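You operate a simulated robot arm through the tools that you are given. There is no shell and no other tool. Be economical: measure what you need, move in short steps, check, and stop when the job is done.

You run a simulated two-armed robot. Do the job below in one go: nothing can be reset, and whatever is moved stays where it is left.

JOB
Top up the grain jar to its black band from the tub that matches its label.
Fine: hold the jar while its lid turns, off and on; tub back, lid tight. Set down upright: what you pick out.

It is judged by the outcome, as a careful person would: the job done as asked, and still so three seconds after it is handed in. It fails if anything else is knocked over, pushed out of place, dropped, spilled or broken. Lids that push on must go on centred and level and be pressed home; caps that screw on are set level and turned clockwise until they are tight.

ROBOT AND FRAMES
Two 6-joint arms with two-finger parallel grippers on one trunk, on a base that drives. Base frame: it is fixed to the floor where the robot stands at the start and does not move with it; the origin is under the middle of the robot, x ahead of it, y to its left, z up; the surface under the hand at the start is at about z = 0.88. Readings come in m, degrees, newtons and seconds.
The left shoulder is at the start at [0.06, 0.187, 1.222], the right one opposite. With the tool pointing down near the work surface each hand reaches from about 0.2 to 0.62 m from the robot's upright axis, wherever it stands, measured 20 degrees to its own side. Places, roughly: work counter [0.6, 0.3, 0.9]. Payload 1.57 kg a hand.
The tool frame of a hand sits at the grasp point between the pads (the TCP): z along the fingers, y along the line on which they close. The tips reach 0.03 m beyond it. Largest opening 0.11 m; finger width 0.024, thickness 0.012; the body of the gripper, 0.048 by 0.112 m, starts 0.078 m behind the TCP.
Orientation is that of the tool frame in the base frame, as [roll, pitch, yaw] about the fixed x, y, z axes, in that order (R = Rz(yaw) Ry(pitch) Rx(roll)). With the fingers straight down and closing along the base's y, the tool's x points along the base's -x, its y along +y and its z along -z.

CONTROLS
- The arms move only by the tool servo_tool. It takes "left_deltas", "right_deltas" or both (then of equal length, played together; a hand with none holds still); each is a list of rows, each a list of 6 numbers: the shift along the tool's x, y, z in units of 40 mm (1.0 is 40 mm), then the turn, a rotation vector about the tool's x, y, z in units of 4 degrees (1.0 is 4 degrees). In form: [[x, y, z, ax, ay, az], ...]. A call has 1 to 20 rows; each row shifts and turns the commanded pose from where the row before left it, along the tool's axes as they then stand. "left_jaw" and "right_jaw" are, for a hand that has rows, the finger opening in m, from 0 to 0.11, set as the call begins (left out, the last holds). A call with a number of a shift or a turn outside -1 to 1 is refused whole. Rows are played at 5 a second. More than 0.05 m and 8.6 degrees between two rows, or a gripper value outside its range, and nothing of the call is played. A pose out of reach is approached as far as the arm can. The call stops where the force on the tool passes 40 N (or 10 N more than at its start, if that is more) or the arm is blocked; 0.2 s more then pass. The fingers move at their own pace (about 0.153 m/s each) and stop on an object; they squeeze with about 31 N. The grip force told is the motor's: it shows also when the fingers shut on nothing. Time passes only in rows, and 0.2 s behind the last, so rows that do not move let the fingers close. It gives the time, the measured TCP pose, the force on the tool (base axes), the opening and the grip force at its end, in the units of the frame above (readings bear some noise), with the torque about the TCP (base axes, N m) and any sound that the robot's microphone picked up.
- Cameras (640 x 400 px; columns grow to the right, rows downward): "scene" is now at [0.0141, -0.0184, 1.7622]; the picture's right is [-0.24, -0.97, 0.00], its down [-0.75, 0.18, -0.63] and it looks along [0.61, -0.15, -0.78] (base axes); focal length 250 px, centre (320, 200). "left" rides on the left gripper at [0.07, -0.016, -0.141] in its tool frame; the picture's right is [0.23, 0.97, 0.00], its down [-0.86, 0.20, -0.48] and it looks along [-0.47, 0.11, 0.88] (tool axes); focal length 222 px, centre (320, 200). "right" rides on the right gripper at [0.07, 0.016, -0.141] in its tool frame; the picture's right is [-0.23, 0.97, 0.00], its down [-0.86, -0.20, -0.48] and it looks along [-0.47, -0.11, 0.88] (tool axes); focal length 222 px, centre (320, 200). There is no depth. A picture from a camera that has moved, and an enlarged one, comes with that camera's place and axes in the base frame and with its lens.
- grab_frame(camera): a new picture of that camera. The clock stands still meanwhile.
- lift_body(by): slides the trunk up (or, below 0, down) by that many m; the arms and the scene camera ride with it, the base frame stays. It gives what a move gives, with no picture.
- steer(legs): drives the robot by 1 to 6 legs, each [ahead, left, turn to the left] in m, m and degrees, along the robot's own axes; the way and the turn of a leg run together, so that a leg with both is an arc; at most 1.5 m and 180 degrees a leg. The arms and the cameras ride along, it lands a little off, and it stops where it bumps. It gives what a move gives.
- turn_head(pan, tilt): turns the head with the scene camera to pan (to the left, within 86 degrees either way) and tilt (down, from -29 to 69), counted from straight ahead of the robot. It gives what a move gives.
- enlarge(camera, box): a new picture of the part [left, top, right, bottom] of that camera's present view, enlarged. The clock stands still meanwhile.
- sign_off(): hands the job in; it is judged then, once.

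Go step by step. Nothing tells you exact positions but the pictures and the camera data: compare them with the known pose of the tool, close in by small moves and look again before you grip or let go. The budget is 120 turns and 88 pictures, counting those below and the enlarged ones. Unless the task says otherwise, let go and move clear before handing in, and close with one line.

The tools are called after "Emit:" as name(argument=value, ...) on one line, values as JSON. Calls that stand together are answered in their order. servo_tool: Moves the arms, as the interface text tells. Its arguments: {"type":"object","properties":{"left_deltas":{"type":"array","items":{"type":"array","items":{"type":"number"}}},"left_jaw":{"type":"number"},"right_deltas":{"type":"array","items":{"type":"array","items":{"type":"number"}}},"right_jaw":{"type":"number"}},"required":[]} The other tools are called the same way: lift_body (by) slides the trunk up or down; steer (legs) drives the base; turn_head (pan, tilt) turns the head that bears the scene camera; grab_frame (camera) takes a picture; enlarge (camera, box) takes an enlarged picture of a part of a camera's view; sign_off () hands the job in.

At the start:

```text
clock: 0.0
left_ee_pos: [0.3374, 0.2268, 1.37]
left_tcp_rot: [-180.0, 0.0, -180.0]
left_force: [0.3, -0.1, 0.6]
left_torque: [0.0, 0.01, -0.01]
left_gripper_width: 0.1099
left_finger_force: 0.1
right_ee_pos: [0.33, -0.0977, 1.3828]
right_tcp_rot: [-180.0, 0.0, -179.9]
right_force: [1.0, 0.2, -0.5]
right_torque: [-0.02, 0.01, 0.0]
right_gripper_width: 0.1099
right_finger_force: 0.0
trunk travel left (down, up): [-0.85, 0.14]
robot x, y, heading: [0.0002, 0.0006, -0.4]
head pan, tilt: [-13.8, 50.9]
```

scene: 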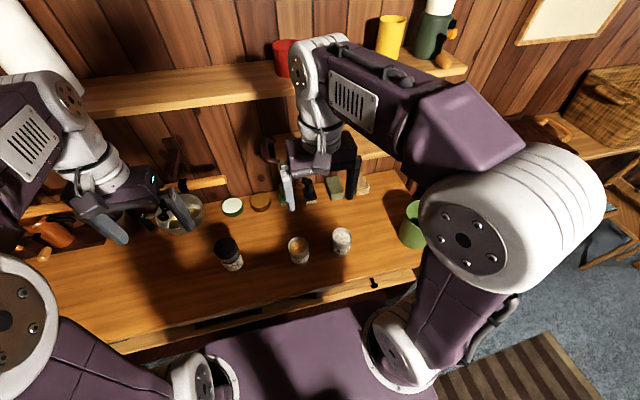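
right: 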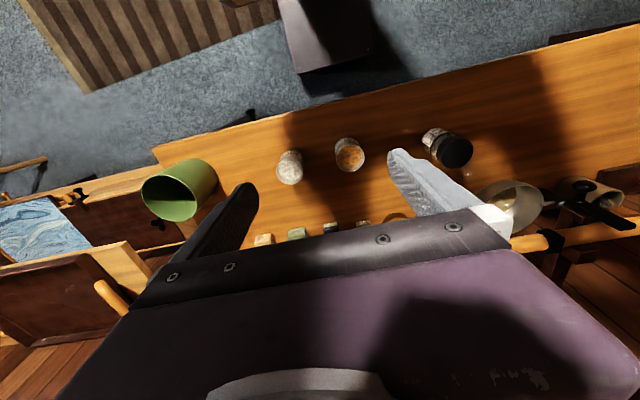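
left: 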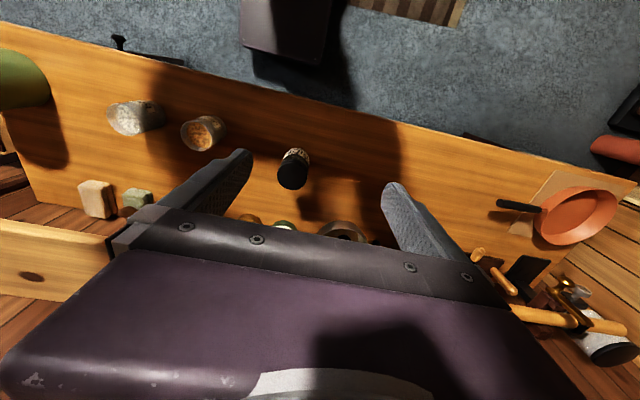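

I see a black-lidded jar and two open tubs (one orange, one white) on the counter, with lids behind them. I'll look closer to read the labels.

Emit:
enlarge(camera="scene", box=[190, 170, 390, 295])

Emit:
enlarge(camera="left", box=[80, 70, 400, 270])

Emit:
enlarge(camera="right", box=[230, 100, 550, 300])

```text
3.20 times, centred on (290, 232) of scene
camera zoom: at [0.0141, -0.0184, 1.7622], right [-0.24, -0.97, 0.0], down [-0.75, 0.18, -0.63], along [0.61, -0.15, -0.78], focal length 798 px, centre (416, 96)
```

zoom: 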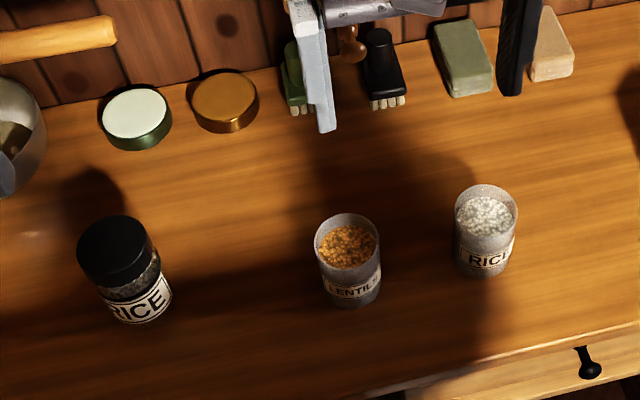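

```text
2.00 times, centred on (240, 170) of left
camera zoom: at [0.2679, 0.2105, 1.5111], right [-0.23, 0.97, 0.0], down [0.86, 0.2, 0.48], along [0.47, 0.11, -0.88], focal length 444 px, centre (480, 260)
```

zoom: 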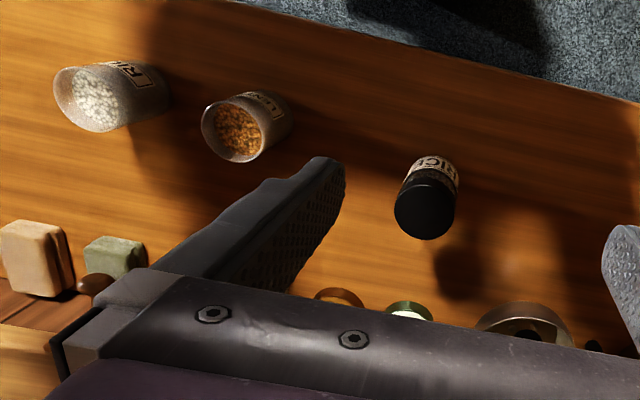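

```text
2.00 times, centred on (390, 200) of right
camera zoom: at [0.2598, -0.0819, 1.5241], right [0.23, 0.97, 0.0], down [0.86, -0.2, 0.48], along [0.47, -0.11, -0.88], focal length 444 px, centre (180, 200)
```

zoom: 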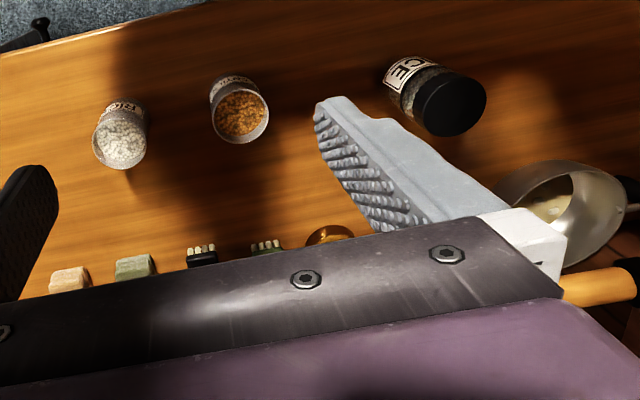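

The jar's label says RICE, and the white-filled tub on the right matches it. I'll turn both hands in the air to see their yaw range, which I need for side grips with the camera on top.

Emit:
servo_tool(left_deltas=[[0, 0, 0, 0, 0, -1], [0, 0, 0, 0, 0, -1], [0, 0, 0, 0, 0, -1], [0, 0, 0, 0, 0, -1], [0, 0, 0, 0, 0, -1], [0, 0, 0, 0, 0, -1], [0, 0, 0, 0, 0, -1], [0, 0, 0, 0, 0, -1], [0, 0, 0, 0, 0, -1], [0, 0, 0, 0, 0, -1], [0, 0, 0, 0, 0, -1], [0, 0, 0, 0, 0, -1], [0, 0, 0, 0, 0, -1], [0, 0, 0, 0, 0, -1], [0, 0, 0, 0, 0, -1], [0, 0, 0, 0, 0, -1], [0, 0, 0, 0, 0, -1], [0, 0, 0, 0, 0, -1], [0, 0, 0, 0, 0, -1], [0, 0, 0, 0, 0, -1]], right_deltas=[[0, 0, 0, 0, 0, 1], [0, 0, 0, 0, 0, 1], [0, 0, 0, 0, 0, 1], [0, 0, 0, 0, 0, 1], [0, 0, 0, 0, 0, 1], [0, 0, 0, 0, 0, 1], [0, 0, 0, 0, 0, 1], [0, 0, 0, 0, 0, 1], [0, 0, 0, 0, 0, 1], [0, 0, 0, 0, 0, 1], [0, 0, 0, 0, 0, 1], [0, 0, 0, 0, 0, 1], [0, 0, 0, 0, 0, 1], [0, 0, 0, 0, 0, 1], [0, 0, 0, 0, 0, 1], [0, 0, 0, 0, 0, 1], [0, 0, 0, 0, 0, 1], [0, 0, 0, 0, 0, 1], [0, 0, 0, 0, 0, 1], [0, 0, 0, 0, 0, 1]])

Emit:
grab_frame(camera="left")

Emit:
grab_frame(camera="right")

Emit:
grab_frame(camera="scene")

```text
clock: 4.2
left_ee_pos: [0.3375, 0.2278, 1.37]
left_tcp_rot: [-180.0, 0.1, -99.9]
left_force: [0.6, 0.1, 0.1]
left_torque: [0.01, 0.01, -0.04]
left_gripper_width: 0.1098
left_finger_force: 0.1
right_ee_pos: [0.3299, -0.0962, 1.3813]
right_tcp_rot: [-180.0, 0.0, 100.0]
right_force: [-0.2, -0.5, -0.1]
right_torque: [0.02, 0.0, 0.05]
right_gripper_width: 0.1096
right_finger_force: 0.1
trunk travel left (down, up): [-0.85, 0.14]
robot x, y, heading: [-0.0031, -0.0024, -0.2]
head pan, tilt: [-13.8, 50.9]
```

```text
81 pictures are left
camera left: at [0.3416, 0.1554, 1.5112], right [-1.0, -0.06, 0.0], down [-0.05, 0.88, 0.48], along [-0.03, 0.48, -0.88], focal length 222 px, centre (320, 200)
```

left: 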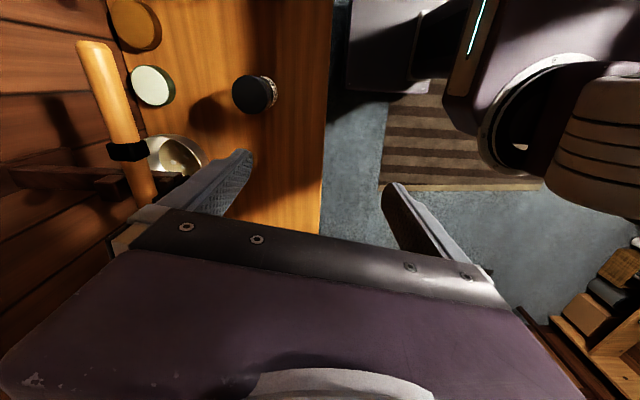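

```text
80 pictures are left
camera right: at [0.3337, -0.0262, 1.5241], right [1.0, -0.06, 0.0], down [-0.05, -0.88, 0.48], along [-0.03, -0.48, -0.88], focal length 222 px, centre (320, 200)
```

right: 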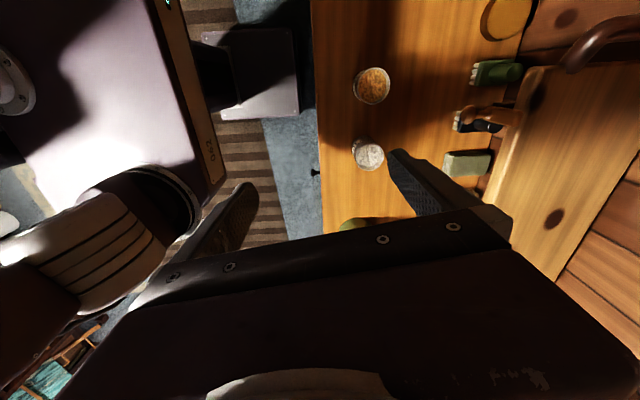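

```text
79 pictures are left
camera scene: at [0.0141, -0.0183, 1.7622], right [-0.24, -0.97, 0.0], down [-0.75, 0.18, -0.63], along [0.61, -0.15, -0.78], focal length 250 px, centre (320, 200)
```

scene: 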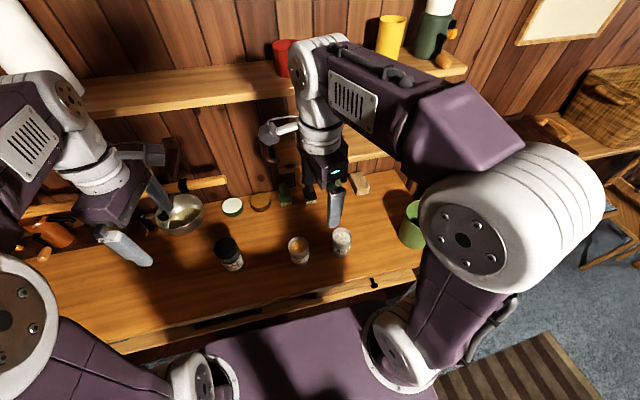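

The jar's lid centre is near (0.475, 0.19) and the rice tub's near (0.445, -0.205). I'll carry on turning the left hand toward a side grip.

Emit:
servo_tool(left_deltas=[[0, 0, 0, 0, 0, -1], [0, 0, 0, 0, 0, -1], [0, 0, 0, 0, 0, -1], [0, 0, 0, 0, 0, -1], [0, 0, 0, 0, 0, -1], [0, 0, 0, 0, 0, -1], [0, 0, 0, 0, 0, -1], [0, 0, 0, 0, 0, -1], [0, 0, 0, 0, 0, -1], [0, 0, 0, 0, 0, -1], [0, 0, 0, 0, 0, -1], [0, 0, 0, 0, 0, -1], [0, 0, 0, 0, 0, -1], [0, 0, 0, 0, 0, -1]])

Emit:
servo_tool(left_deltas=[[0, 0, 0, 0, 1, 0], [0, 0, 0, 0, 1, 0], [0, 0, 0, 0, 1, 0], [0, 0, 0, 0, 1, 0], [0, 0, 0, 0, 1, 0], [0, 0, 0, 0, 1, 0], [0, 0, 0, 0, 1, 0], [0, 0, 0, 0, 1, 0], [0, 0, 0, 0, 1, 0], [0, 0, 0, 0, 1, 0], [0, 0, 0, 0, 1, 0], [0, 0, 0, 0, 1, 0], [0, 0, 0, 0, 1, 0], [0, 0, 0, 0, 1, 0], [0, 0, 0, 0, 1, 0]])

Emit:
grab_frame(camera="left")

```text
clock: 7.2
left_ee_pos: [0.3365, 0.2264, 1.372]
left_tcp_rot: [180.0, -0.1, -43.9]
left_force: [-0.9, 1.2, 0.9]
left_torque: [0.03, 0.01, 0.03]
left_gripper_width: 0.1099
left_finger_force: 0.0
right_ee_pos: [0.3304, -0.0962, 1.381]
right_tcp_rot: [180.0, 0.0, 100.0]
right_force: [0.1, -0.2, -0.2]
right_torque: [0.0, 0.01, -0.01]
right_gripper_width: 0.1102
right_finger_force: 0.1
trunk travel left (down, up): [-0.85, 0.14]
robot x, y, heading: [-0.0003, -0.0014, 0.1]
head pan, tilt: [-13.8, 50.9]
```

```text
clock: 10.4
left_ee_pos: [0.338, 0.2274, 1.3699]
left_tcp_rot: [179.9, -60.2, -44.0]
left_force: [0.2, 0.4, -0.3]
left_torque: [0.02, 0.01, -0.01]
left_gripper_width: 0.1101
left_finger_force: 0.0
right_ee_pos: [0.3291, -0.0953, 1.3817]
right_tcp_rot: [180.0, -0.1, 100.0]
right_force: [-0.5, -0.4, 0.5]
right_torque: [-0.01, 0.0, 0.01]
right_gripper_width: 0.1099
right_finger_force: 0.0
trunk travel left (down, up): [-0.85, 0.14]
robot x, y, heading: [0.0002, -0.002, -0.1]
head pan, tilt: [-13.8, 50.9]
```

```text
78 pictures are left
camera left: at [0.2859, 0.3001, 1.5004], right [-0.59, -0.78, 0.2], down [-0.74, 0.44, -0.5], along [0.3, -0.45, -0.84], focal length 222 px, centre (320, 200)
```

left: 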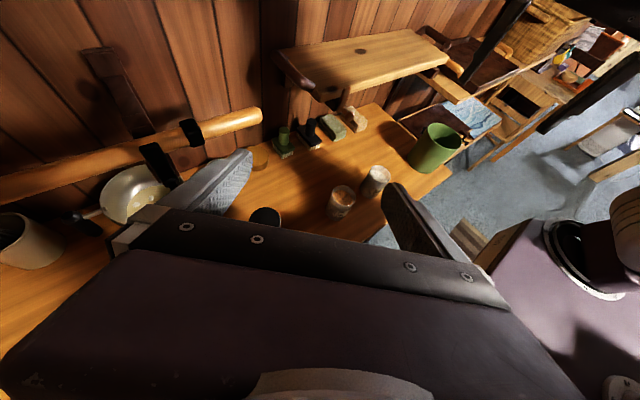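

The left hand takes the tilt well, with the camera above the fingers. I'll bring it to near horizontal, lower it to a standoff by the jar and look again.

Emit:
servo_tool(left_deltas=[[0, 0, 0, 0, 1, 0], [0, 0, 0, 0, 1, 0], [0, 0, 0, 0, 1, 0], [0, 0, 0, 0, 1, 0], [0, 0, 0, 0, 1, 0], [-0.927, -0.222, 0.145, 0, 0, 0], [-0.927, -0.222, 0.145, 0, 0, 0], [-0.927, -0.222, 0.145, 0, 0, 0], [-0.927, -0.222, 0.145, 0, 0, 0], [-0.927, -0.222, 0.145, 0, 0, 0], [-0.927, -0.222, 0.145, 0, 0, 0], [-0.927, -0.222, 0.145, 0, 0, 0], [-0.927, -0.222, 0.145, 0, 0, 0]])

Emit:
grab_frame(camera="left")

Emit:
grab_frame(camera="scene")

```text
clock: 13.2
left_ee_pos: [0.3817, 0.2817, 1.0693]
left_tcp_rot: [179.9, -80.0, -43.9]
left_force: [0.5, -0.4, 0.7]
left_torque: [-0.01, 0.01, 0.02]
left_gripper_width: 0.1098
left_finger_force: 0.1
right_ee_pos: [0.3308, -0.0949, 1.3814]
right_tcp_rot: [180.0, 0.1, 100.0]
right_force: [0.0, 0.6, 0.5]
right_torque: [-0.02, -0.02, 0.03]
right_gripper_width: 0.1102
right_finger_force: 0.1
trunk travel left (down, up): [-0.85, 0.14]
robot x, y, heading: [-0.0039, -0.0004, -0.0]
head pan, tilt: [-13.8, 50.9]
```

```text
77 pictures are left
camera left: at [0.303, 0.3815, 1.1624], right [-0.65, -0.73, 0.22], down [-0.58, 0.29, -0.76], along [0.49, -0.62, -0.61], focal length 222 px, centre (320, 200)
```

left: 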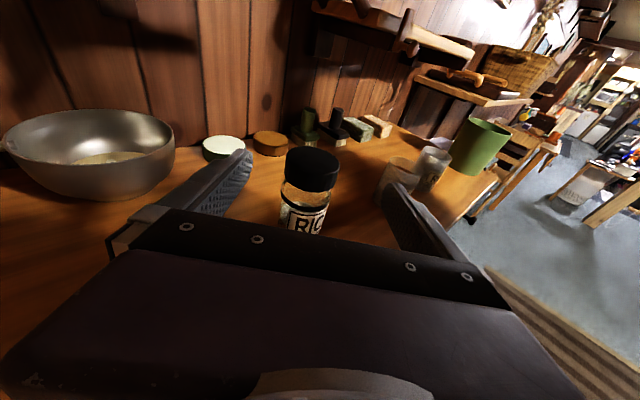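

```text
76 pictures are left
camera scene: at [0.0149, -0.0169, 1.7622], right [-0.24, -0.97, 0.0], down [-0.75, 0.18, -0.63], along [0.61, -0.15, -0.78], focal length 250 px, centre (320, 200)
```

scene: 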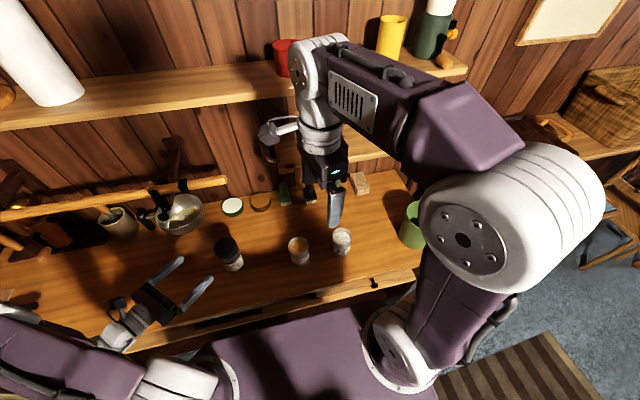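

The jar now stands in front of the open left hand. I'll zoom in on the jar and the tub.

Emit:
enlarge(camera="left", box=[250, 125, 450, 250])

```text
3.20 times, centred on (350, 188) of left
camera zoom: at [0.303, 0.3815, 1.1624], right [-0.65, -0.73, 0.22], down [-0.58, 0.29, -0.76], along [0.49, -0.62, -0.61], focal length 711 px, centre (224, 240)
```

zoom: 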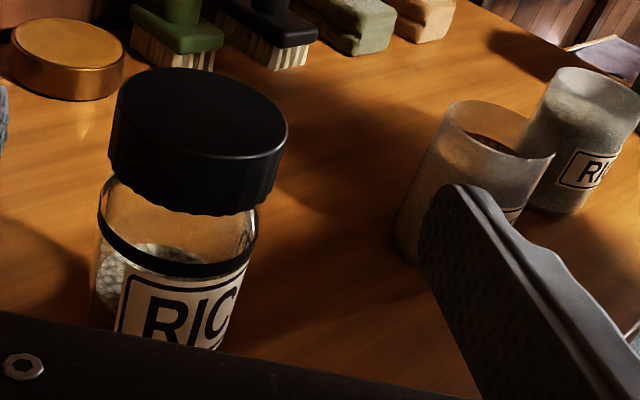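

The jar's axis is about (0.486, 0.187) with the lid top at z≈1.018. The band is near z 0.96 and the rice sits below it. I'll lower the left hand and slide it around the jar body with the fingers open.

Emit:
servo_tool(left_deltas=[[-0.917, -0.02, 0.162, 0, 0, 0], [-0.917, -0.02, 0.162, 0, 0, 0], [-0.917, -0.02, 0.162, 0, 0, 0], [-0.917, -0.02, 0.162, 0, 0, 0], [0.152, 0, 0.862, 0, 0, 0], [0.152, 0, 0.862, 0, 0, 0], [0.152, 0, 0.862, 0, 0, 0]])

Emit:
grab_frame(camera="left")

Emit:
enlarge(camera="scene", box=[150, 190, 350, 315])

```text
clock: 14.8
left_ee_pos: [0.4601, 0.2097, 0.9193]
left_tcp_rot: [180.0, -80.0, -43.9]
left_force: [0.2, 0.1, -0.2]
left_torque: [0.02, 0.02, 0.01]
left_gripper_width: 0.1101
left_finger_force: 0.1
right_ee_pos: [0.3301, -0.0965, 1.3804]
right_tcp_rot: [179.9, 0.0, 100.1]
right_force: [1.0, -0.7, 0.1]
right_torque: [0.05, 0.02, 0.01]
right_gripper_width: 0.1102
right_finger_force: 0.1
trunk travel left (down, up): [-0.85, 0.14]
robot x, y, heading: [-0.0014, -0.0012, 0.1]
head pan, tilt: [-13.8, 50.9]
```

```text
74 pictures are left
camera left: at [0.3804, 0.31, 1.0131], right [-0.65, -0.73, 0.22], down [-0.58, 0.29, -0.76], along [0.49, -0.62, -0.61], focal length 222 px, centre (320, 200)
```

left: 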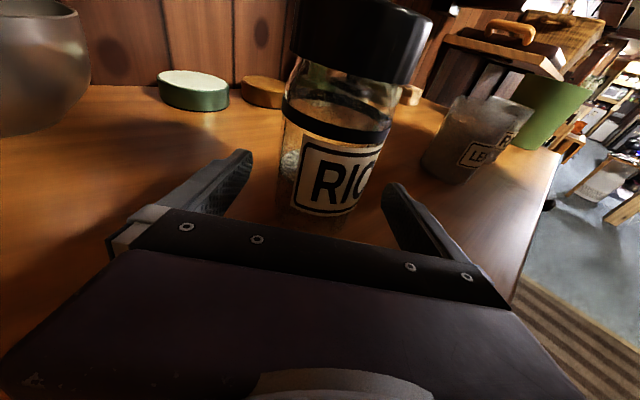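

```text
3.20 times, centred on (250, 252) of scene
camera zoom: at [0.0148, -0.019, 1.7622], right [-0.24, -0.97, 0.0], down [-0.75, 0.18, -0.63], along [0.61, -0.15, -0.78], focal length 798 px, centre (544, 32)
```

zoom: 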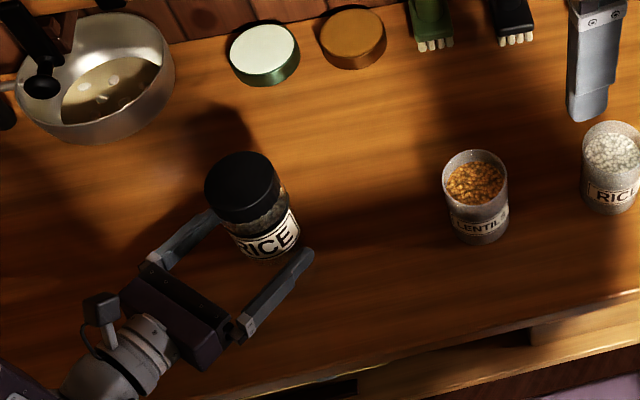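

The jar sits centred between the fingers, so I'll advance the last 35 mm and close on it.

Emit:
servo_tool(left_deltas=[[0.076, -0.03, 0.431, 0, 0, 0], [0.076, -0.03, 0.431, 0, 0, 0]])

Emit:
servo_tool(left_deltas=[[0, 0, 0, 0, 0, 0], [0, 0, 0, 0, 0, 0], [0, 0, 0, 0, 0, 0], [0, 0, 0, 0, 0, 0]], left_jaw=0.05)

Emit:
grab_frame(camera="left")

```text
clock: 15.4
left_ee_pos: [0.4886, 0.1877, 0.9208]
left_tcp_rot: [179.9, -79.9, -44.0]
left_force: [0.1, 0.1, 0.5]
left_torque: [-0.03, -0.05, 0.03]
left_gripper_width: 0.11
left_finger_force: 0.0
right_ee_pos: [0.3312, -0.0969, 1.3815]
right_tcp_rot: [-180.0, 0.0, 99.9]
right_force: [0.2, 0.4, 0.0]
right_torque: [0.01, 0.06, -0.03]
right_gripper_width: 0.11
right_finger_force: 0.0
trunk travel left (down, up): [-0.85, 0.14]
robot x, y, heading: [-0.0018, 0.0012, -0.2]
head pan, tilt: [-13.8, 50.9]
```

```text
clock: 16.4
left_ee_pos: [0.4873, 0.1869, 0.9215]
left_tcp_rot: [-179.9, -80.0, -44.1]
left_force: [0.0, -0.1, -0.2]
left_torque: [-0.06, -0.06, -0.02]
left_gripper_width: 0.0714
left_finger_force: 31.3
right_ee_pos: [0.33, -0.0972, 1.3814]
right_tcp_rot: [-180.0, 0.0, 100.0]
right_force: [1.3, 0.3, -0.9]
right_torque: [0.01, -0.02, 0.01]
right_gripper_width: 0.11
right_finger_force: 0.0
trunk travel left (down, up): [-0.85, 0.14]
robot x, y, heading: [0.0006, 0.0015, -0.2]
head pan, tilt: [-13.8, 50.9]
```

```text
72 pictures are left
camera left: at [0.4072, 0.288, 1.0143], right [-0.65, -0.73, 0.22], down [-0.58, 0.29, -0.76], along [0.49, -0.62, -0.61], focal length 222 px, centre (320, 200)
```

left: 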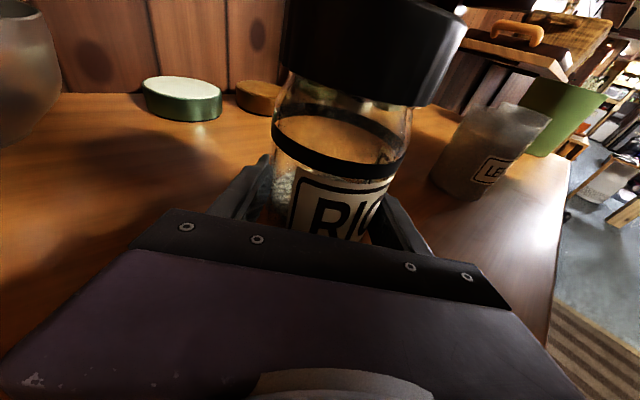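

The left hand holds the jar at a diameter of 71 mm. Next I'll bring the right hand above the lid.

Emit:
servo_tool(right_deltas=[[0.63, 0.5075, 0.5775, 0, 0, 0], [0.63, 0.5075, 0.5775, 0, 0, 0], [0.63, 0.5075, 0.5775, 0, 0, 0], [0.63, 0.5075, 0.5775, 0, 0, 0], [0.63, 0.5075, 0.5775, 0, 0, 0], [0.63, 0.5075, 0.5775, 0, 0, 0], [0.63, 0.5075, 0.5775, 0, 0, 0], [0.63, 0.5075, 0.5775, 0, 0, 0], [0.63, 0.5075, 0.5775, 0, 0, 0], [0.63, 0.5075, 0.5775, 0, 0, 0]])

Emit:
grab_frame(camera="right")

Emit:
grab_frame(camera="scene")

```text
clock: 18.6
left_ee_pos: [0.4865, 0.1881, 0.9215]
left_tcp_rot: [180.0, -80.0, -43.9]
left_force: [-0.1, 0.1, 1.0]
left_torque: [-0.03, -0.06, -0.04]
left_gripper_width: 0.0713
left_finger_force: 30.7
right_ee_pos: [0.4619, 0.1679, 1.1462]
right_tcp_rot: [-180.0, 0.1, 100.0]
right_force: [-0.2, 0.1, -0.7]
right_torque: [-0.04, 0.03, -0.01]
right_gripper_width: 0.1098
right_finger_force: 0.1
right hand out of reach, approached as far as the arm can: row 9, 10
trunk travel left (down, up): [-0.85, 0.14]
robot x, y, heading: [-0.0003, -0.0002, 0.0]
head pan, tilt: [-13.8, 50.9]
```

```text
71 pictures are left
camera right: at [0.4659, 0.2385, 1.2882], right [1.0, -0.05, 0.0], down [-0.05, -0.88, 0.48], along [-0.03, -0.48, -0.88], focal length 222 px, centre (320, 200)
```

right: 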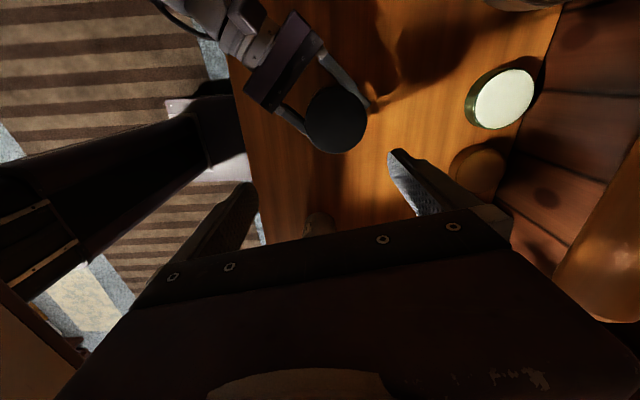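

```text
70 pictures are left
camera scene: at [0.0143, -0.0181, 1.7622], right [-0.24, -0.97, 0.0], down [-0.75, 0.18, -0.63], along [0.61, -0.15, -0.78], focal length 250 px, centre (320, 200)
```

scene: 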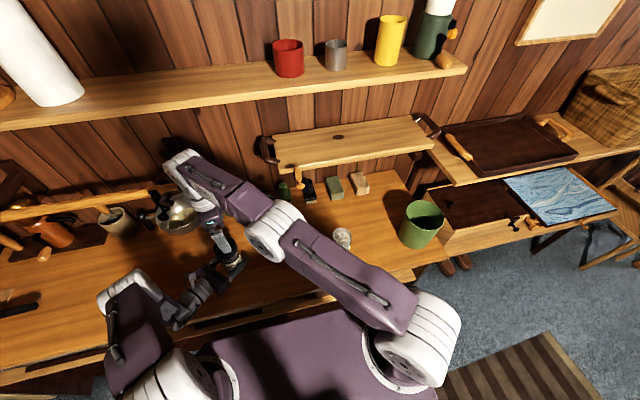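

The right arm falls a few centimetres short of the jar. I'll let the jar go where it stands, pull both hands clear and drive the base about 0.14 m to the left.

Emit:
servo_tool(left_deltas=[[0, 0, 0, 0, 0, 0], [0, 0, 0, 0, 0, 0], [-0.152, 0, -0.862, 0, 0, 0], [-0.152, 0, -0.862, 0, 0, 0], [-0.152, 0, -0.862, 0, 0, 0], [-0.152, 0, -0.862, 0, 0, 0], [0.9, 0, -0.16, 0, 0, 0], [0.9, 0, -0.16, 0, 0, 0], [0.9, 0, -0.16, 0, 0, 0], [0.9, 0, -0.16, 0, 0, 0]], left_jaw=0.11, right_deltas=[[0, 0, -0.8, 0, 0, 0], [0, 0, -0.8, 0, 0, 0], [0, 0, -0.8, 0, 0, 0], [-0.63, -0.5075, 0, 0, 0, 0], [-0.63, -0.5075, 0, 0, 0, 0], [-0.63, -0.5075, 0, 0, 0, 0], [-0.63, -0.5075, 0, 0, 0, 0], [-0.63, -0.5075, 0, 0, 0, 0], [0, 0, 0, 0, 0, 0], [0, 0, 0, 0, 0, 0]])

Emit:
steer(legs=[[0, 0.14, 0]])

Emit:
turn_head(pan=-12, tilt=56)

Emit:
grab_frame(camera="scene")

Emit:
grab_frame(camera="left")

```text
clock: 20.8
left_ee_pos: [0.3858, 0.2853, 1.0682]
left_tcp_rot: [180.0, -80.0, -44.0]
left_force: [0.1, 0.1, 0.6]
left_torque: [-0.01, -0.01, -0.02]
left_gripper_width: 0.1101
left_finger_force: 0.1
right_ee_pos: [0.3694, 0.0114, 1.2392]
right_tcp_rot: [-180.0, 0.1, 99.9]
right_force: [-0.1, 0.3, -0.3]
right_torque: [0.0, 0.02, -0.02]
right_gripper_width: 0.1101
right_finger_force: 0.1
right hand out of reach, approached as far as the arm can: row 1, 2, 3
trunk travel left (down, up): [-0.85, 0.14]
robot x, y, heading: [-0.0005, 0.0014, 0.0]
head pan, tilt: [-13.8, 50.9]
```

```text
clock: 22.1
left_ee_pos: [0.3867, 0.4206, 1.068]
left_tcp_rot: [-179.6, -80.0, -44.6]
left_force: [0.1, 0.0, -0.2]
left_torque: [0.03, -0.01, 0.01]
left_gripper_width: 0.1104
left_finger_force: 0.0
right_ee_pos: [0.3702, 0.1478, 1.2392]
right_tcp_rot: [-179.9, 0.0, 99.9]
right_force: [0.1, -0.5, 0.3]
right_torque: [0.02, 0.03, -0.01]
right_gripper_width: 0.1102
right_finger_force: 0.0
trunk travel left (down, up): [-0.85, 0.14]
robot x, y, heading: [-0.0013, 0.136, -0.1]
head pan, tilt: [-13.8, 50.9]
```

```text
clock: 22.8
left_ee_pos: [0.3863, 0.423, 1.0661]
left_tcp_rot: [179.9, -80.0, -44.0]
left_force: [-0.6, 0.0, -0.5]
left_torque: [0.02, 0.01, -0.02]
left_gripper_width: 0.1099
left_finger_force: 0.0
right_ee_pos: [0.3692, 0.1495, 1.2384]
right_tcp_rot: [179.9, 0.0, 99.9]
right_force: [-0.9, 1.1, -1.0]
right_torque: [-0.04, 0.0, 0.02]
right_gripper_width: 0.1099
right_finger_force: 0.0
trunk travel left (down, up): [-0.85, 0.14]
robot x, y, heading: [-0.001, 0.139, -0.2]
head pan, tilt: [-12.0, 56.0]
```

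```text
69 pictures are left
camera scene: at [0.0097, 0.1228, 1.7556], right [-0.21, -0.98, 0.0], down [-0.81, 0.17, -0.56], along [0.55, -0.12, -0.83], focal length 250 px, centre (320, 200)
```

scene: 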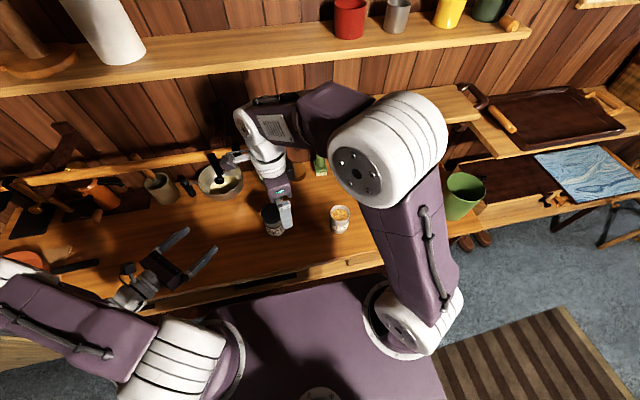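

```text
68 pictures are left
camera left: at [0.3074, 0.5236, 1.1602], right [-0.65, -0.73, 0.22], down [-0.58, 0.29, -0.76], along [0.49, -0.62, -0.61], focal length 222 px, centre (320, 200)
```

left: 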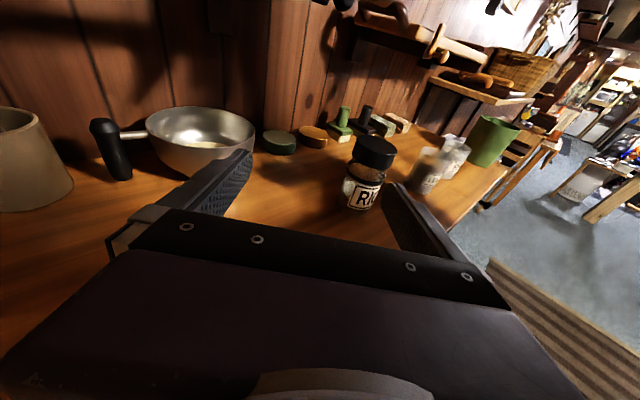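

The base has moved 0.139 m and the jar hasn't. I'll bring the left hand back onto the jar, with a check before the final advance.

Emit:
servo_tool(left_deltas=[[0.105, 0.6125, 0.597, 0, 0, 0], [0.105, 0.6125, 0.597, 0, 0, 0], [0.105, 0.6125, 0.597, 0, 0, 0], [0.105, 0.6125, 0.597, 0, 0, 0], [-0.914, 0, 0.161, 0, 0, 0], [-0.914, 0, 0.161, 0, 0, 0], [-0.914, 0, 0.161, 0, 0, 0], [-0.914, 0, 0.161, 0, 0, 0], [0.1508, 0, 0.853, 0, 0, 0], [0.1508, 0, 0.853, 0, 0, 0]])

Emit:
grab_frame(camera="left")

```text
clock: 25.0
left_ee_pos: [0.4384, 0.2371, 0.9177]
left_tcp_rot: [179.8, -79.9, -44.0]
left_force: [-0.3, 0.0, -0.6]
left_torque: [0.01, 0.01, 0.0]
left_gripper_width: 0.1102
left_finger_force: 0.1
right_ee_pos: [0.371, 0.1489, 1.2383]
right_tcp_rot: [-180.0, -0.2, 99.9]
right_force: [-0.1, 0.5, 0.8]
right_torque: [0.02, 0.01, -0.01]
right_gripper_width: 0.1102
right_finger_force: 0.0
trunk travel left (down, up): [-0.85, 0.14]
robot x, y, heading: [-0.0031, 0.1378, -0.3]
head pan, tilt: [-12.0, 56.0]
```

```text
67 pictures are left
camera left: at [0.359, 0.3364, 1.0115], right [-0.65, -0.73, 0.22], down [-0.59, 0.29, -0.76], along [0.49, -0.62, -0.61], focal length 222 px, centre (320, 200)
```

left: 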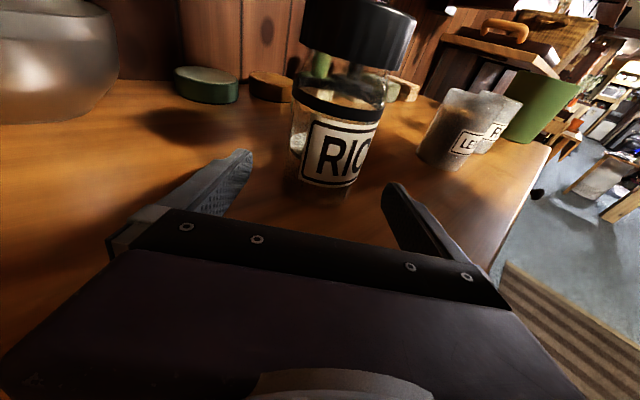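

The alignment is good. I'll advance and close the left hand, then bring the right hand over the lid.

Emit:
servo_tool(left_deltas=[[0.1508, 0, 0.853, 0, 0, 0], [0.1508, 0, 0.853, 0, 0, 0]])

Emit:
servo_tool(left_deltas=[[0, 0, 0, 0, 0, 0], [0, 0, 0, 0, 0, 0], [0, 0, 0, 0, 0, 0], [0, 0, 0, 0, 0, 0], [0, 0, 0, 0, 0, 0]], left_jaw=0.05, right_deltas=[[0.103, 0.597, 0.69, 0, 0, 0], [0.103, 0.597, 0.69, 0, 0, 0], [0.103, 0.597, 0.69, 0, 0, 0], [0.103, 0.597, 0.69, 0, 0, 0], [0.103, 0.597, 0.69, 0, 0, 0]])

Emit:
grab_frame(camera="right")

```text
clock: 25.6
left_ee_pos: [0.4886, 0.1871, 0.9167]
left_tcp_rot: [-179.9, -79.9, -44.2]
left_force: [0.1, 0.3, 0.5]
left_torque: [-0.03, -0.02, 0.04]
left_gripper_width: 0.1099
left_finger_force: 0.1
right_ee_pos: [0.37, 0.1482, 1.2384]
right_tcp_rot: [-180.0, -0.1, 99.9]
right_force: [0.6, -0.3, -0.7]
right_torque: [0.03, 0.02, 0.0]
right_gripper_width: 0.11
right_finger_force: 0.1
trunk travel left (down, up): [-0.85, 0.14]
robot x, y, heading: [0.0032, 0.1377, -0.1]
head pan, tilt: [-12.0, 56.0]
```

```text
clock: 26.8
left_ee_pos: [0.4873, 0.1894, 0.9195]
left_tcp_rot: [-179.9, -80.2, -44.3]
left_force: [0.8, -0.4, 5.0]
left_torque: [-0.21, -0.1, -0.03]
left_gripper_width: 0.0718
left_finger_force: 30.9
right_ee_pos: [0.4834, 0.1909, 1.1005]
right_tcp_rot: [-180.0, 0.0, 99.9]
right_force: [0.4, -0.6, 1.0]
right_torque: [0.01, 0.03, 0.01]
right_gripper_width: 0.1099
right_finger_force: 0.0
trunk travel left (down, up): [-0.85, 0.14]
robot x, y, heading: [0.0024, 0.1396, -0.0]
head pan, tilt: [-12.0, 56.0]
```

```text
66 pictures are left
camera right: at [0.4866, 0.2617, 1.2432], right [1.0, -0.06, 0.0], down [-0.05, -0.88, 0.48], along [-0.03, -0.48, -0.88], focal length 222 px, centre (320, 200)
```

right: 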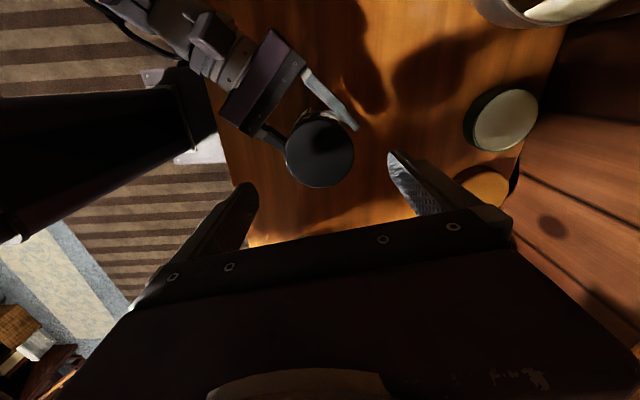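

The lid centre is about (0.482, 0.195), and the right hand is centred within a few millimetres. I'll go down and close on the lid.

Emit:
servo_tool(right_deltas=[[0.033, 0, 0.7, 0, 0, 0], [0.033, 0, 0.7, 0, 0, 0], [0.033, 0, 0.7, 0, 0, 0]])

Emit:
servo_tool(right_deltas=[[0, 0, 0, 0, 0, 0], [0, 0, 0, 0, 0, 0], [0, 0, 0, 0, 0, 0], [0, 0, 0, 0, 0, 0]], right_jaw=0.06)

Emit:
grab_frame(camera="right")

Emit:
grab_frame(camera="left")

```text
clock: 27.6
left_ee_pos: [0.4869, 0.1883, 0.9183]
left_tcp_rot: [179.9, -80.0, -44.2]
left_force: [1.7, -1.2, 5.4]
left_torque: [-0.2, -0.08, -0.08]
left_gripper_width: 0.0715
left_finger_force: 31.4
right_ee_pos: [0.4841, 0.195, 1.0158]
right_tcp_rot: [180.0, 0.0, 99.9]
right_force: [0.0, 0.1, -0.7]
right_torque: [0.01, 0.03, -0.02]
right_gripper_width: 0.1098
right_finger_force: 0.2
trunk travel left (down, up): [-0.85, 0.14]
robot x, y, heading: [-0.0026, 0.1391, -0.0]
head pan, tilt: [-12.0, 56.0]
```

```text
clock: 28.6
left_ee_pos: [0.4872, 0.1897, 0.9191]
left_tcp_rot: [-179.9, -80.0, -44.1]
left_force: [15.5, 0.0, 0.3]
left_torque: [-0.29, 1.34, -0.13]
left_gripper_width: 0.0714
left_finger_force: 30.9
right_ee_pos: [0.483, 0.1946, 1.0161]
right_tcp_rot: [-179.8, 0.0, 99.8]
right_force: [-16.5, -1.2, 1.3]
right_torque: [0.05, 0.17, 0.02]
right_gripper_width: 0.0689
right_finger_force: 31.3
trunk travel left (down, up): [-0.85, 0.14]
robot x, y, heading: [-0.0008, 0.1356, 0.0]
head pan, tilt: [-12.0, 56.0]
```

```text
65 pictures are left
camera right: at [0.4871, 0.265, 1.1581], right [1.0, -0.06, 0.0], down [-0.05, -0.88, 0.48], along [-0.03, -0.48, -0.88], focal length 222 px, centre (320, 200)
```

right: 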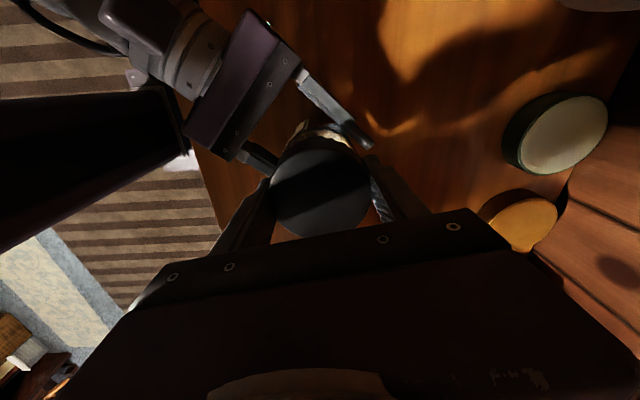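

```text
64 pictures are left
camera left: at [0.408, 0.2894, 1.0116], right [-0.65, -0.73, 0.22], down [-0.58, 0.29, -0.76], along [0.49, -0.62, -0.61], focal length 222 px, centre (320, 200)
```

left: 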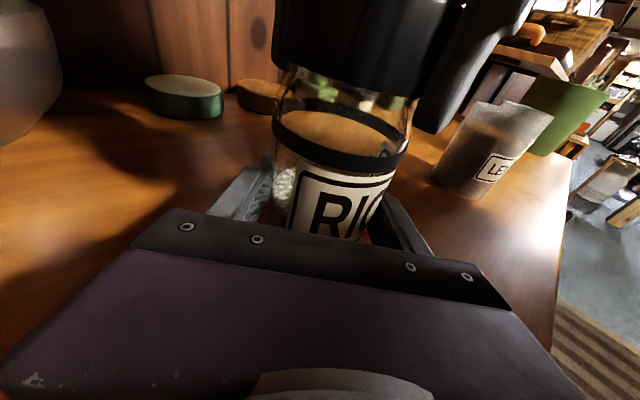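

The lid is gripped at 69 mm and the right hand shows a 16 N sideways load. I'll shift it 2 mm to relieve that before turning.

Emit:
servo_tool(right_deltas=[[0, -0.05, 0, 0, 0, 0], [0, 0, 0, 0, 0, 0]])

```text
clock: 29.2
left_ee_pos: [0.4879, 0.1879, 0.9186]
left_tcp_rot: [180.0, -80.1, -44.2]
left_force: [4.7, 1.3, 6.1]
left_torque: [0.08, -0.12, 0.03]
left_gripper_width: 0.0713
left_finger_force: 31.1
right_ee_pos: [0.4828, 0.1937, 1.0168]
right_tcp_rot: [180.0, 0.1, 99.8]
right_force: [-3.5, 0.3, -7.3]
right_torque: [-0.07, 0.36, 0.04]
right_gripper_width: 0.0693
right_finger_force: 30.6
trunk travel left (down, up): [-0.85, 0.14]
robot x, y, heading: [0.0002, 0.14, -0.2]
head pan, tilt: [-12.0, 56.0]
```

The load is now small. I'll try a short counterclockwise turn.

Emit:
servo_tool(right_deltas=[[0, 0, 0, 0, 0, -1], [0, 0, 0, 0, 0, -1], [0, 0, 0, 0, 0, -1], [0, 0, 0, 0, 0, -1], [0, 0, 0, 0, 0, -1]])

Emit:
grab_frame(camera="left")

```text
clock: 30.4
left_ee_pos: [0.4874, 0.189, 0.9166]
left_tcp_rot: [-179.9, -80.1, -44.1]
left_force: [-5.1, -0.5, 10.6]
left_torque: [0.27, -0.65, 0.05]
left_gripper_width: 0.0714
left_finger_force: 31.5
right_ee_pos: [0.4817, 0.193, 1.0162]
right_tcp_rot: [-180.0, -0.1, 120.0]
right_force: [5.4, 0.4, -12.7]
right_torque: [-0.07, 0.09, 0.0]
right_gripper_width: 0.0692
right_finger_force: 31.0
trunk travel left (down, up): [-0.85, 0.14]
robot x, y, heading: [-0.0002, 0.1386, -0.1]
head pan, tilt: [-12.0, 56.0]
```

```text
63 pictures are left
camera left: at [0.408, 0.2892, 1.0113], right [-0.65, -0.73, 0.22], down [-0.58, 0.29, -0.76], along [0.49, -0.62, -0.61], focal length 222 px, centre (320, 200)
```

left: 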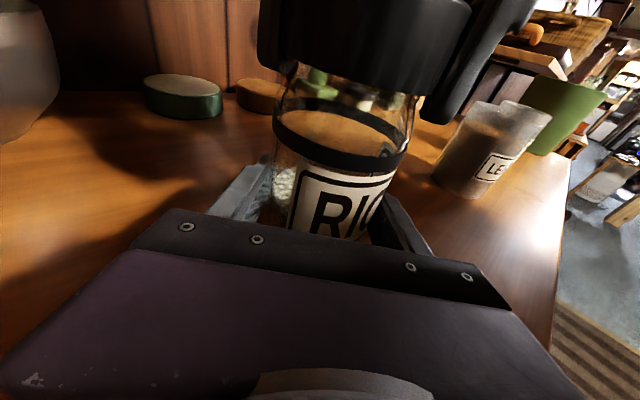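

The lid turns and the jar stays still. I'll raise the hand slightly to read which way the axial load goes.

Emit:
servo_tool(right_deltas=[[0, 0, -0.025, 0, 0, 0], [0, 0, 0, 0, 0, 0]])

```text
clock: 31.0
left_ee_pos: [0.4878, 0.1891, 0.9188]
left_tcp_rot: [-179.9, -80.0, -44.4]
left_force: [-8.2, -5.8, 15.4]
left_torque: [0.79, -0.54, 0.11]
left_gripper_width: 0.0714
left_finger_force: 30.5
right_ee_pos: [0.4823, 0.1933, 1.0163]
right_tcp_rot: [180.0, 0.0, 119.9]
right_force: [7.4, 7.1, -17.5]
right_torque: [0.02, -0.04, 0.01]
right_gripper_width: 0.0694
right_finger_force: 30.5
trunk travel left (down, up): [-0.85, 0.14]
robot x, y, heading: [0.0, 0.1395, -0.2]
head pan, tilt: [-12.0, 56.0]
```

Emit:
servo_tool(right_deltas=[[0.01, 0.03, 0.06, 0, 0, 0], [0, 0, 0, 0, 0, -1], [0, 0, 0, 0, 0, -1], [0, 0, 0, 0, 0, -1], [0, 0, 0, 0, 0, -1], [0, 0, 0, 0, 0, -1], [0, 0, 0, 0, 0, -1], [0, 0, 0, 0, 0, -1], [0, 0, 0, 0, 0, -1], [0, 0, 0, 0, 0, -1], [0, 0, 0, 0, 0, -1]])

```text
clock: 33.4
left_ee_pos: [0.4867, 0.1884, 0.9185]
left_tcp_rot: [179.8, -79.9, -43.9]
left_force: [6.4, 9.9, -5.5]
left_torque: [-0.61, 0.61, -0.11]
left_gripper_width: 0.0714
left_finger_force: 31.1
right_ee_pos: [0.4814, 0.1936, 1.0159]
right_tcp_rot: [-179.9, -0.1, 160.0]
right_force: [-6.4, -10.4, 12.8]
right_torque: [-0.2, 0.04, 0.01]
right_gripper_width: 0.0693
right_finger_force: 30.5
trunk travel left (down, up): [-0.85, 0.14]
robot x, y, heading: [0.0005, 0.1377, 0.2]
head pan, tilt: [-12.0, 56.0]
```

The lid now rises as it unscrews, so I'll follow it up while turning.

Emit:
servo_tool(right_deltas=[[0.01, -0.038, -0.05, 0, 0, 0], [0, 0, -0.005, 0, 0, -1], [0, 0, -0.005, 0, 0, -1], [0, 0, -0.005, 0, 0, -1], [0, 0, -0.005, 0, 0, -1], [0, 0, -0.005, 0, 0, -1], [0, 0, -0.005, 0, 0, -1], [0, 0, -0.005, 0, 0, -1], [0, 0, -0.005, 0, 0, -1], [0, 0, -0.005, 0, 0, -1], [0, 0, -0.005, 0, 0, -1]])

Emit:
grab_frame(camera="left")

```text
clock: 35.8
left_ee_pos: [0.4886, 0.1894, 0.918]
left_tcp_rot: [179.7, -80.1, -44.0]
left_force: [-10.5, -3.9, 19.9]
left_torque: [0.44, -0.64, 0.05]
left_gripper_width: 0.0718
left_finger_force: 31.1
right_ee_pos: [0.4815, 0.1941, 1.0189]
right_tcp_rot: [180.0, 0.0, -159.9]
right_force: [10.5, 4.0, -23.2]
right_torque: [0.1, -0.29, 0.01]
right_gripper_width: 0.0691
right_finger_force: 31.0
trunk travel left (down, up): [-0.85, 0.14]
robot x, y, heading: [-0.0016, 0.1352, -0.2]
head pan, tilt: [-12.0, 56.0]
```

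```text
62 pictures are left
camera left: at [0.4084, 0.2894, 1.0115], right [-0.65, -0.73, 0.22], down [-0.58, 0.29, -0.76], along [0.49, -0.62, -0.61], focal length 222 px, centre (320, 200)
```

left: 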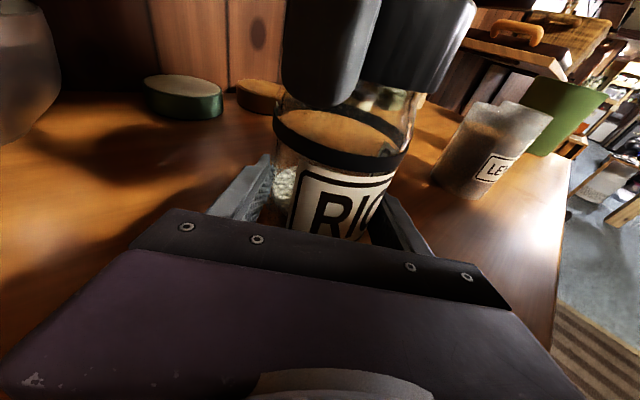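

I over-raised, so I'll drop 2 mm and keep turning with very little rise.

Emit:
servo_tool(right_deltas=[[-0.033, 0, 0.055, 0, 0, 0], [0, 0, -0.001, 0, 0, -1], [0, 0, -0.001, 0, 0, -1], [0, 0, -0.001, 0, 0, -1], [0, 0, -0.001, 0, 0, -1], [0, 0, -0.001, 0, 0, -1], [0, 0, -0.001, 0, 0, -1], [0, 0, -0.001, 0, 0, -1], [0, 0, -0.001, 0, 0, -1], [0, 0, -0.001, 0, 0, -1], [0, 0, -0.001, 0, 0, -1]])

```text
clock: 38.2
left_ee_pos: [0.4878, 0.1895, 0.9172]
left_tcp_rot: [179.8, -80.0, -44.0]
left_force: [7.1, -3.1, -2.6]
left_torque: [0.14, 0.34, 0.01]
left_gripper_width: 0.0715
left_finger_force: 30.9
right_ee_pos: [0.482, 0.1935, 1.0165]
right_tcp_rot: [179.9, 0.1, -120.0]
right_force: [-6.0, 3.5, 4.0]
right_torque: [0.15, 0.28, -0.02]
right_gripper_width: 0.0692
right_finger_force: 31.0
trunk travel left (down, up): [-0.85, 0.14]
robot x, y, heading: [-0.0019, 0.1369, -0.1]
head pan, tilt: [-12.0, 56.0]
```

Emit:
servo_tool(right_deltas=[[0, 0, -0.002, 0, 0, -1], [0, 0, -0.002, 0, 0, -1], [0, 0, -0.002, 0, 0, -1], [0, 0, -0.002, 0, 0, -1], [0, 0, -0.002, 0, 0, -1], [0, 0, -0.002, 0, 0, -1], [0, 0, -0.002, 0, 0, -1], [0, 0, -0.002, 0, 0, -1], [0, 0, -0.002, 0, 0, -1], [0, 0, -0.002, 0, 0, -1], [0, 0, -0.002, 0, 0, -1], [0, 0, -0.002, 0, 0, -1], [0, 0, -0.002, 0, 0, -1], [0, 0, -0.002, 0, 0, -1], [0, 0, -0.002, 0, 0, -1]])

Emit:
grab_frame(camera="left")

```text
clock: 41.4
left_ee_pos: [0.4887, 0.1895, 0.9179]
left_tcp_rot: [179.8, -80.0, -43.9]
left_force: [-2.4, 8.5, -0.1]
left_torque: [-0.67, -0.18, 0.01]
left_gripper_width: 0.0711
left_finger_force: 30.6
right_ee_pos: [0.4818, 0.1935, 1.0189]
right_tcp_rot: [-180.0, 0.0, -60.0]
right_force: [0.6, -8.3, -1.3]
right_torque: [-0.13, 0.0, 0.02]
right_gripper_width: 0.0693
right_finger_force: 30.5
trunk travel left (down, up): [-0.85, 0.14]
robot x, y, heading: [0.0056, 0.1384, -0.0]
head pan, tilt: [-12.0, 56.0]
```

```text
61 pictures are left
camera left: at [0.4082, 0.2895, 1.0113], right [-0.65, -0.73, 0.22], down [-0.58, 0.29, -0.76], along [0.49, -0.62, -0.61], focal length 222 px, centre (320, 200)
```

left: 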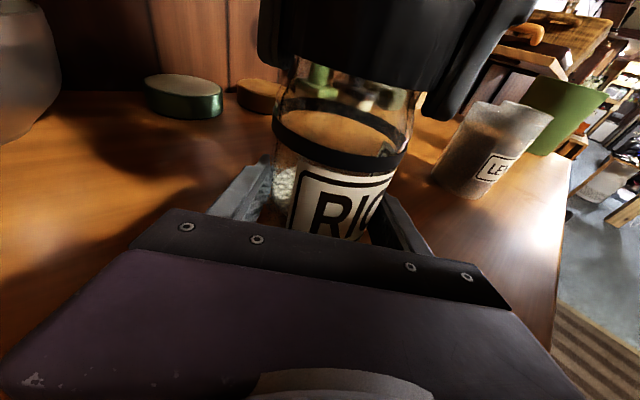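

So far 200° is done with no resistance. I'll keep turning.

Emit:
servo_tool(right_deltas=[[0, 0, -0.002, 0, 0, -1], [0, 0, -0.002, 0, 0, -1], [0, 0, -0.002, 0, 0, -1], [0, 0, -0.002, 0, 0, -1], [0, 0, -0.002, 0, 0, -1], [0, 0, -0.002, 0, 0, -1], [0, 0, -0.002, 0, 0, -1], [0, 0, -0.002, 0, 0, -1], [0, 0, -0.002, 0, 0, -1], [0, 0, -0.002, 0, 0, -1], [0, 0, -0.002, 0, 0, -1], [0, 0, -0.002, 0, 0, -1], [0, 0, -0.002, 0, 0, -1], [0, 0, -0.002, 0, 0, -1], [0, 0, -0.002, 0, 0, -1], [0, 0, -0.002, 0, 0, -1], [0, 0, -0.002, 0, 0, -1], [0, 0, -0.002, 0, 0, -1], [0, 0, -0.002, 0, 0, -1], [0, 0, -0.002, 0, 0, -1]])

```text
clock: 45.6
left_ee_pos: [0.4882, 0.1886, 0.9179]
left_tcp_rot: [179.9, -80.0, -43.9]
left_force: [1.2, 0.1, 0.0]
left_torque: [-0.03, -0.15, 0.02]
left_gripper_width: 0.0715
left_finger_force: 30.7
right_ee_pos: [0.4806, 0.1929, 1.0211]
right_tcp_rot: [180.0, 0.0, 20.0]
right_force: [0.0, 0.4, 0.1]
right_torque: [0.0, -0.03, 0.02]
right_gripper_width: 0.0691
right_finger_force: 30.8
trunk travel left (down, up): [-0.85, 0.14]
robot x, y, heading: [-0.0, 0.1384, -0.0]
head pan, tilt: [-12.0, 56.0]
```

The forces on both hands have gone to zero, so the lid looks free. I'll lift 20 mm gently.

Emit:
servo_tool(right_deltas=[[0, 0, -0.1, 0, 0, 0], [0, 0, -0.1, 0, 0, 0], [0, 0, -0.1, 0, 0, 0], [0, 0, -0.1, 0, 0, 0], [0, 0, -0.1, 0, 0, 0]])

Emit:
grab_frame(camera="left")

```text
clock: 46.8
left_ee_pos: [0.487, 0.1896, 0.9192]
left_tcp_rot: [179.8, -80.0, -43.9]
left_force: [-0.2, 0.2, 0.0]
left_torque: [0.0, -0.02, 0.01]
left_gripper_width: 0.071
left_finger_force: 31.1
right_ee_pos: [0.4825, 0.1952, 1.0406]
right_tcp_rot: [-180.0, 0.1, 20.0]
right_force: [0.7, 0.4, -0.6]
right_torque: [-0.01, -0.02, 0.01]
right_gripper_width: 0.0688
right_finger_force: 30.8
trunk travel left (down, up): [-0.85, 0.14]
robot x, y, heading: [0.0031, 0.137, 0.0]
head pan, tilt: [-12.0, 56.0]
```

```text
60 pictures are left
camera left: at [0.4081, 0.2895, 1.0112], right [-0.65, -0.73, 0.22], down [-0.58, 0.29, -0.76], along [0.49, -0.62, -0.61], focal length 222 px, centre (320, 200)
```

left: 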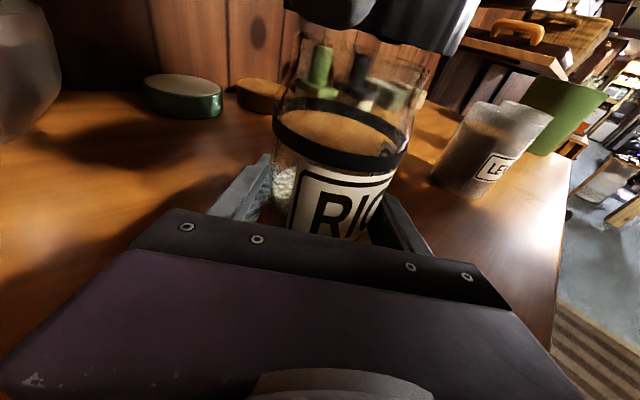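

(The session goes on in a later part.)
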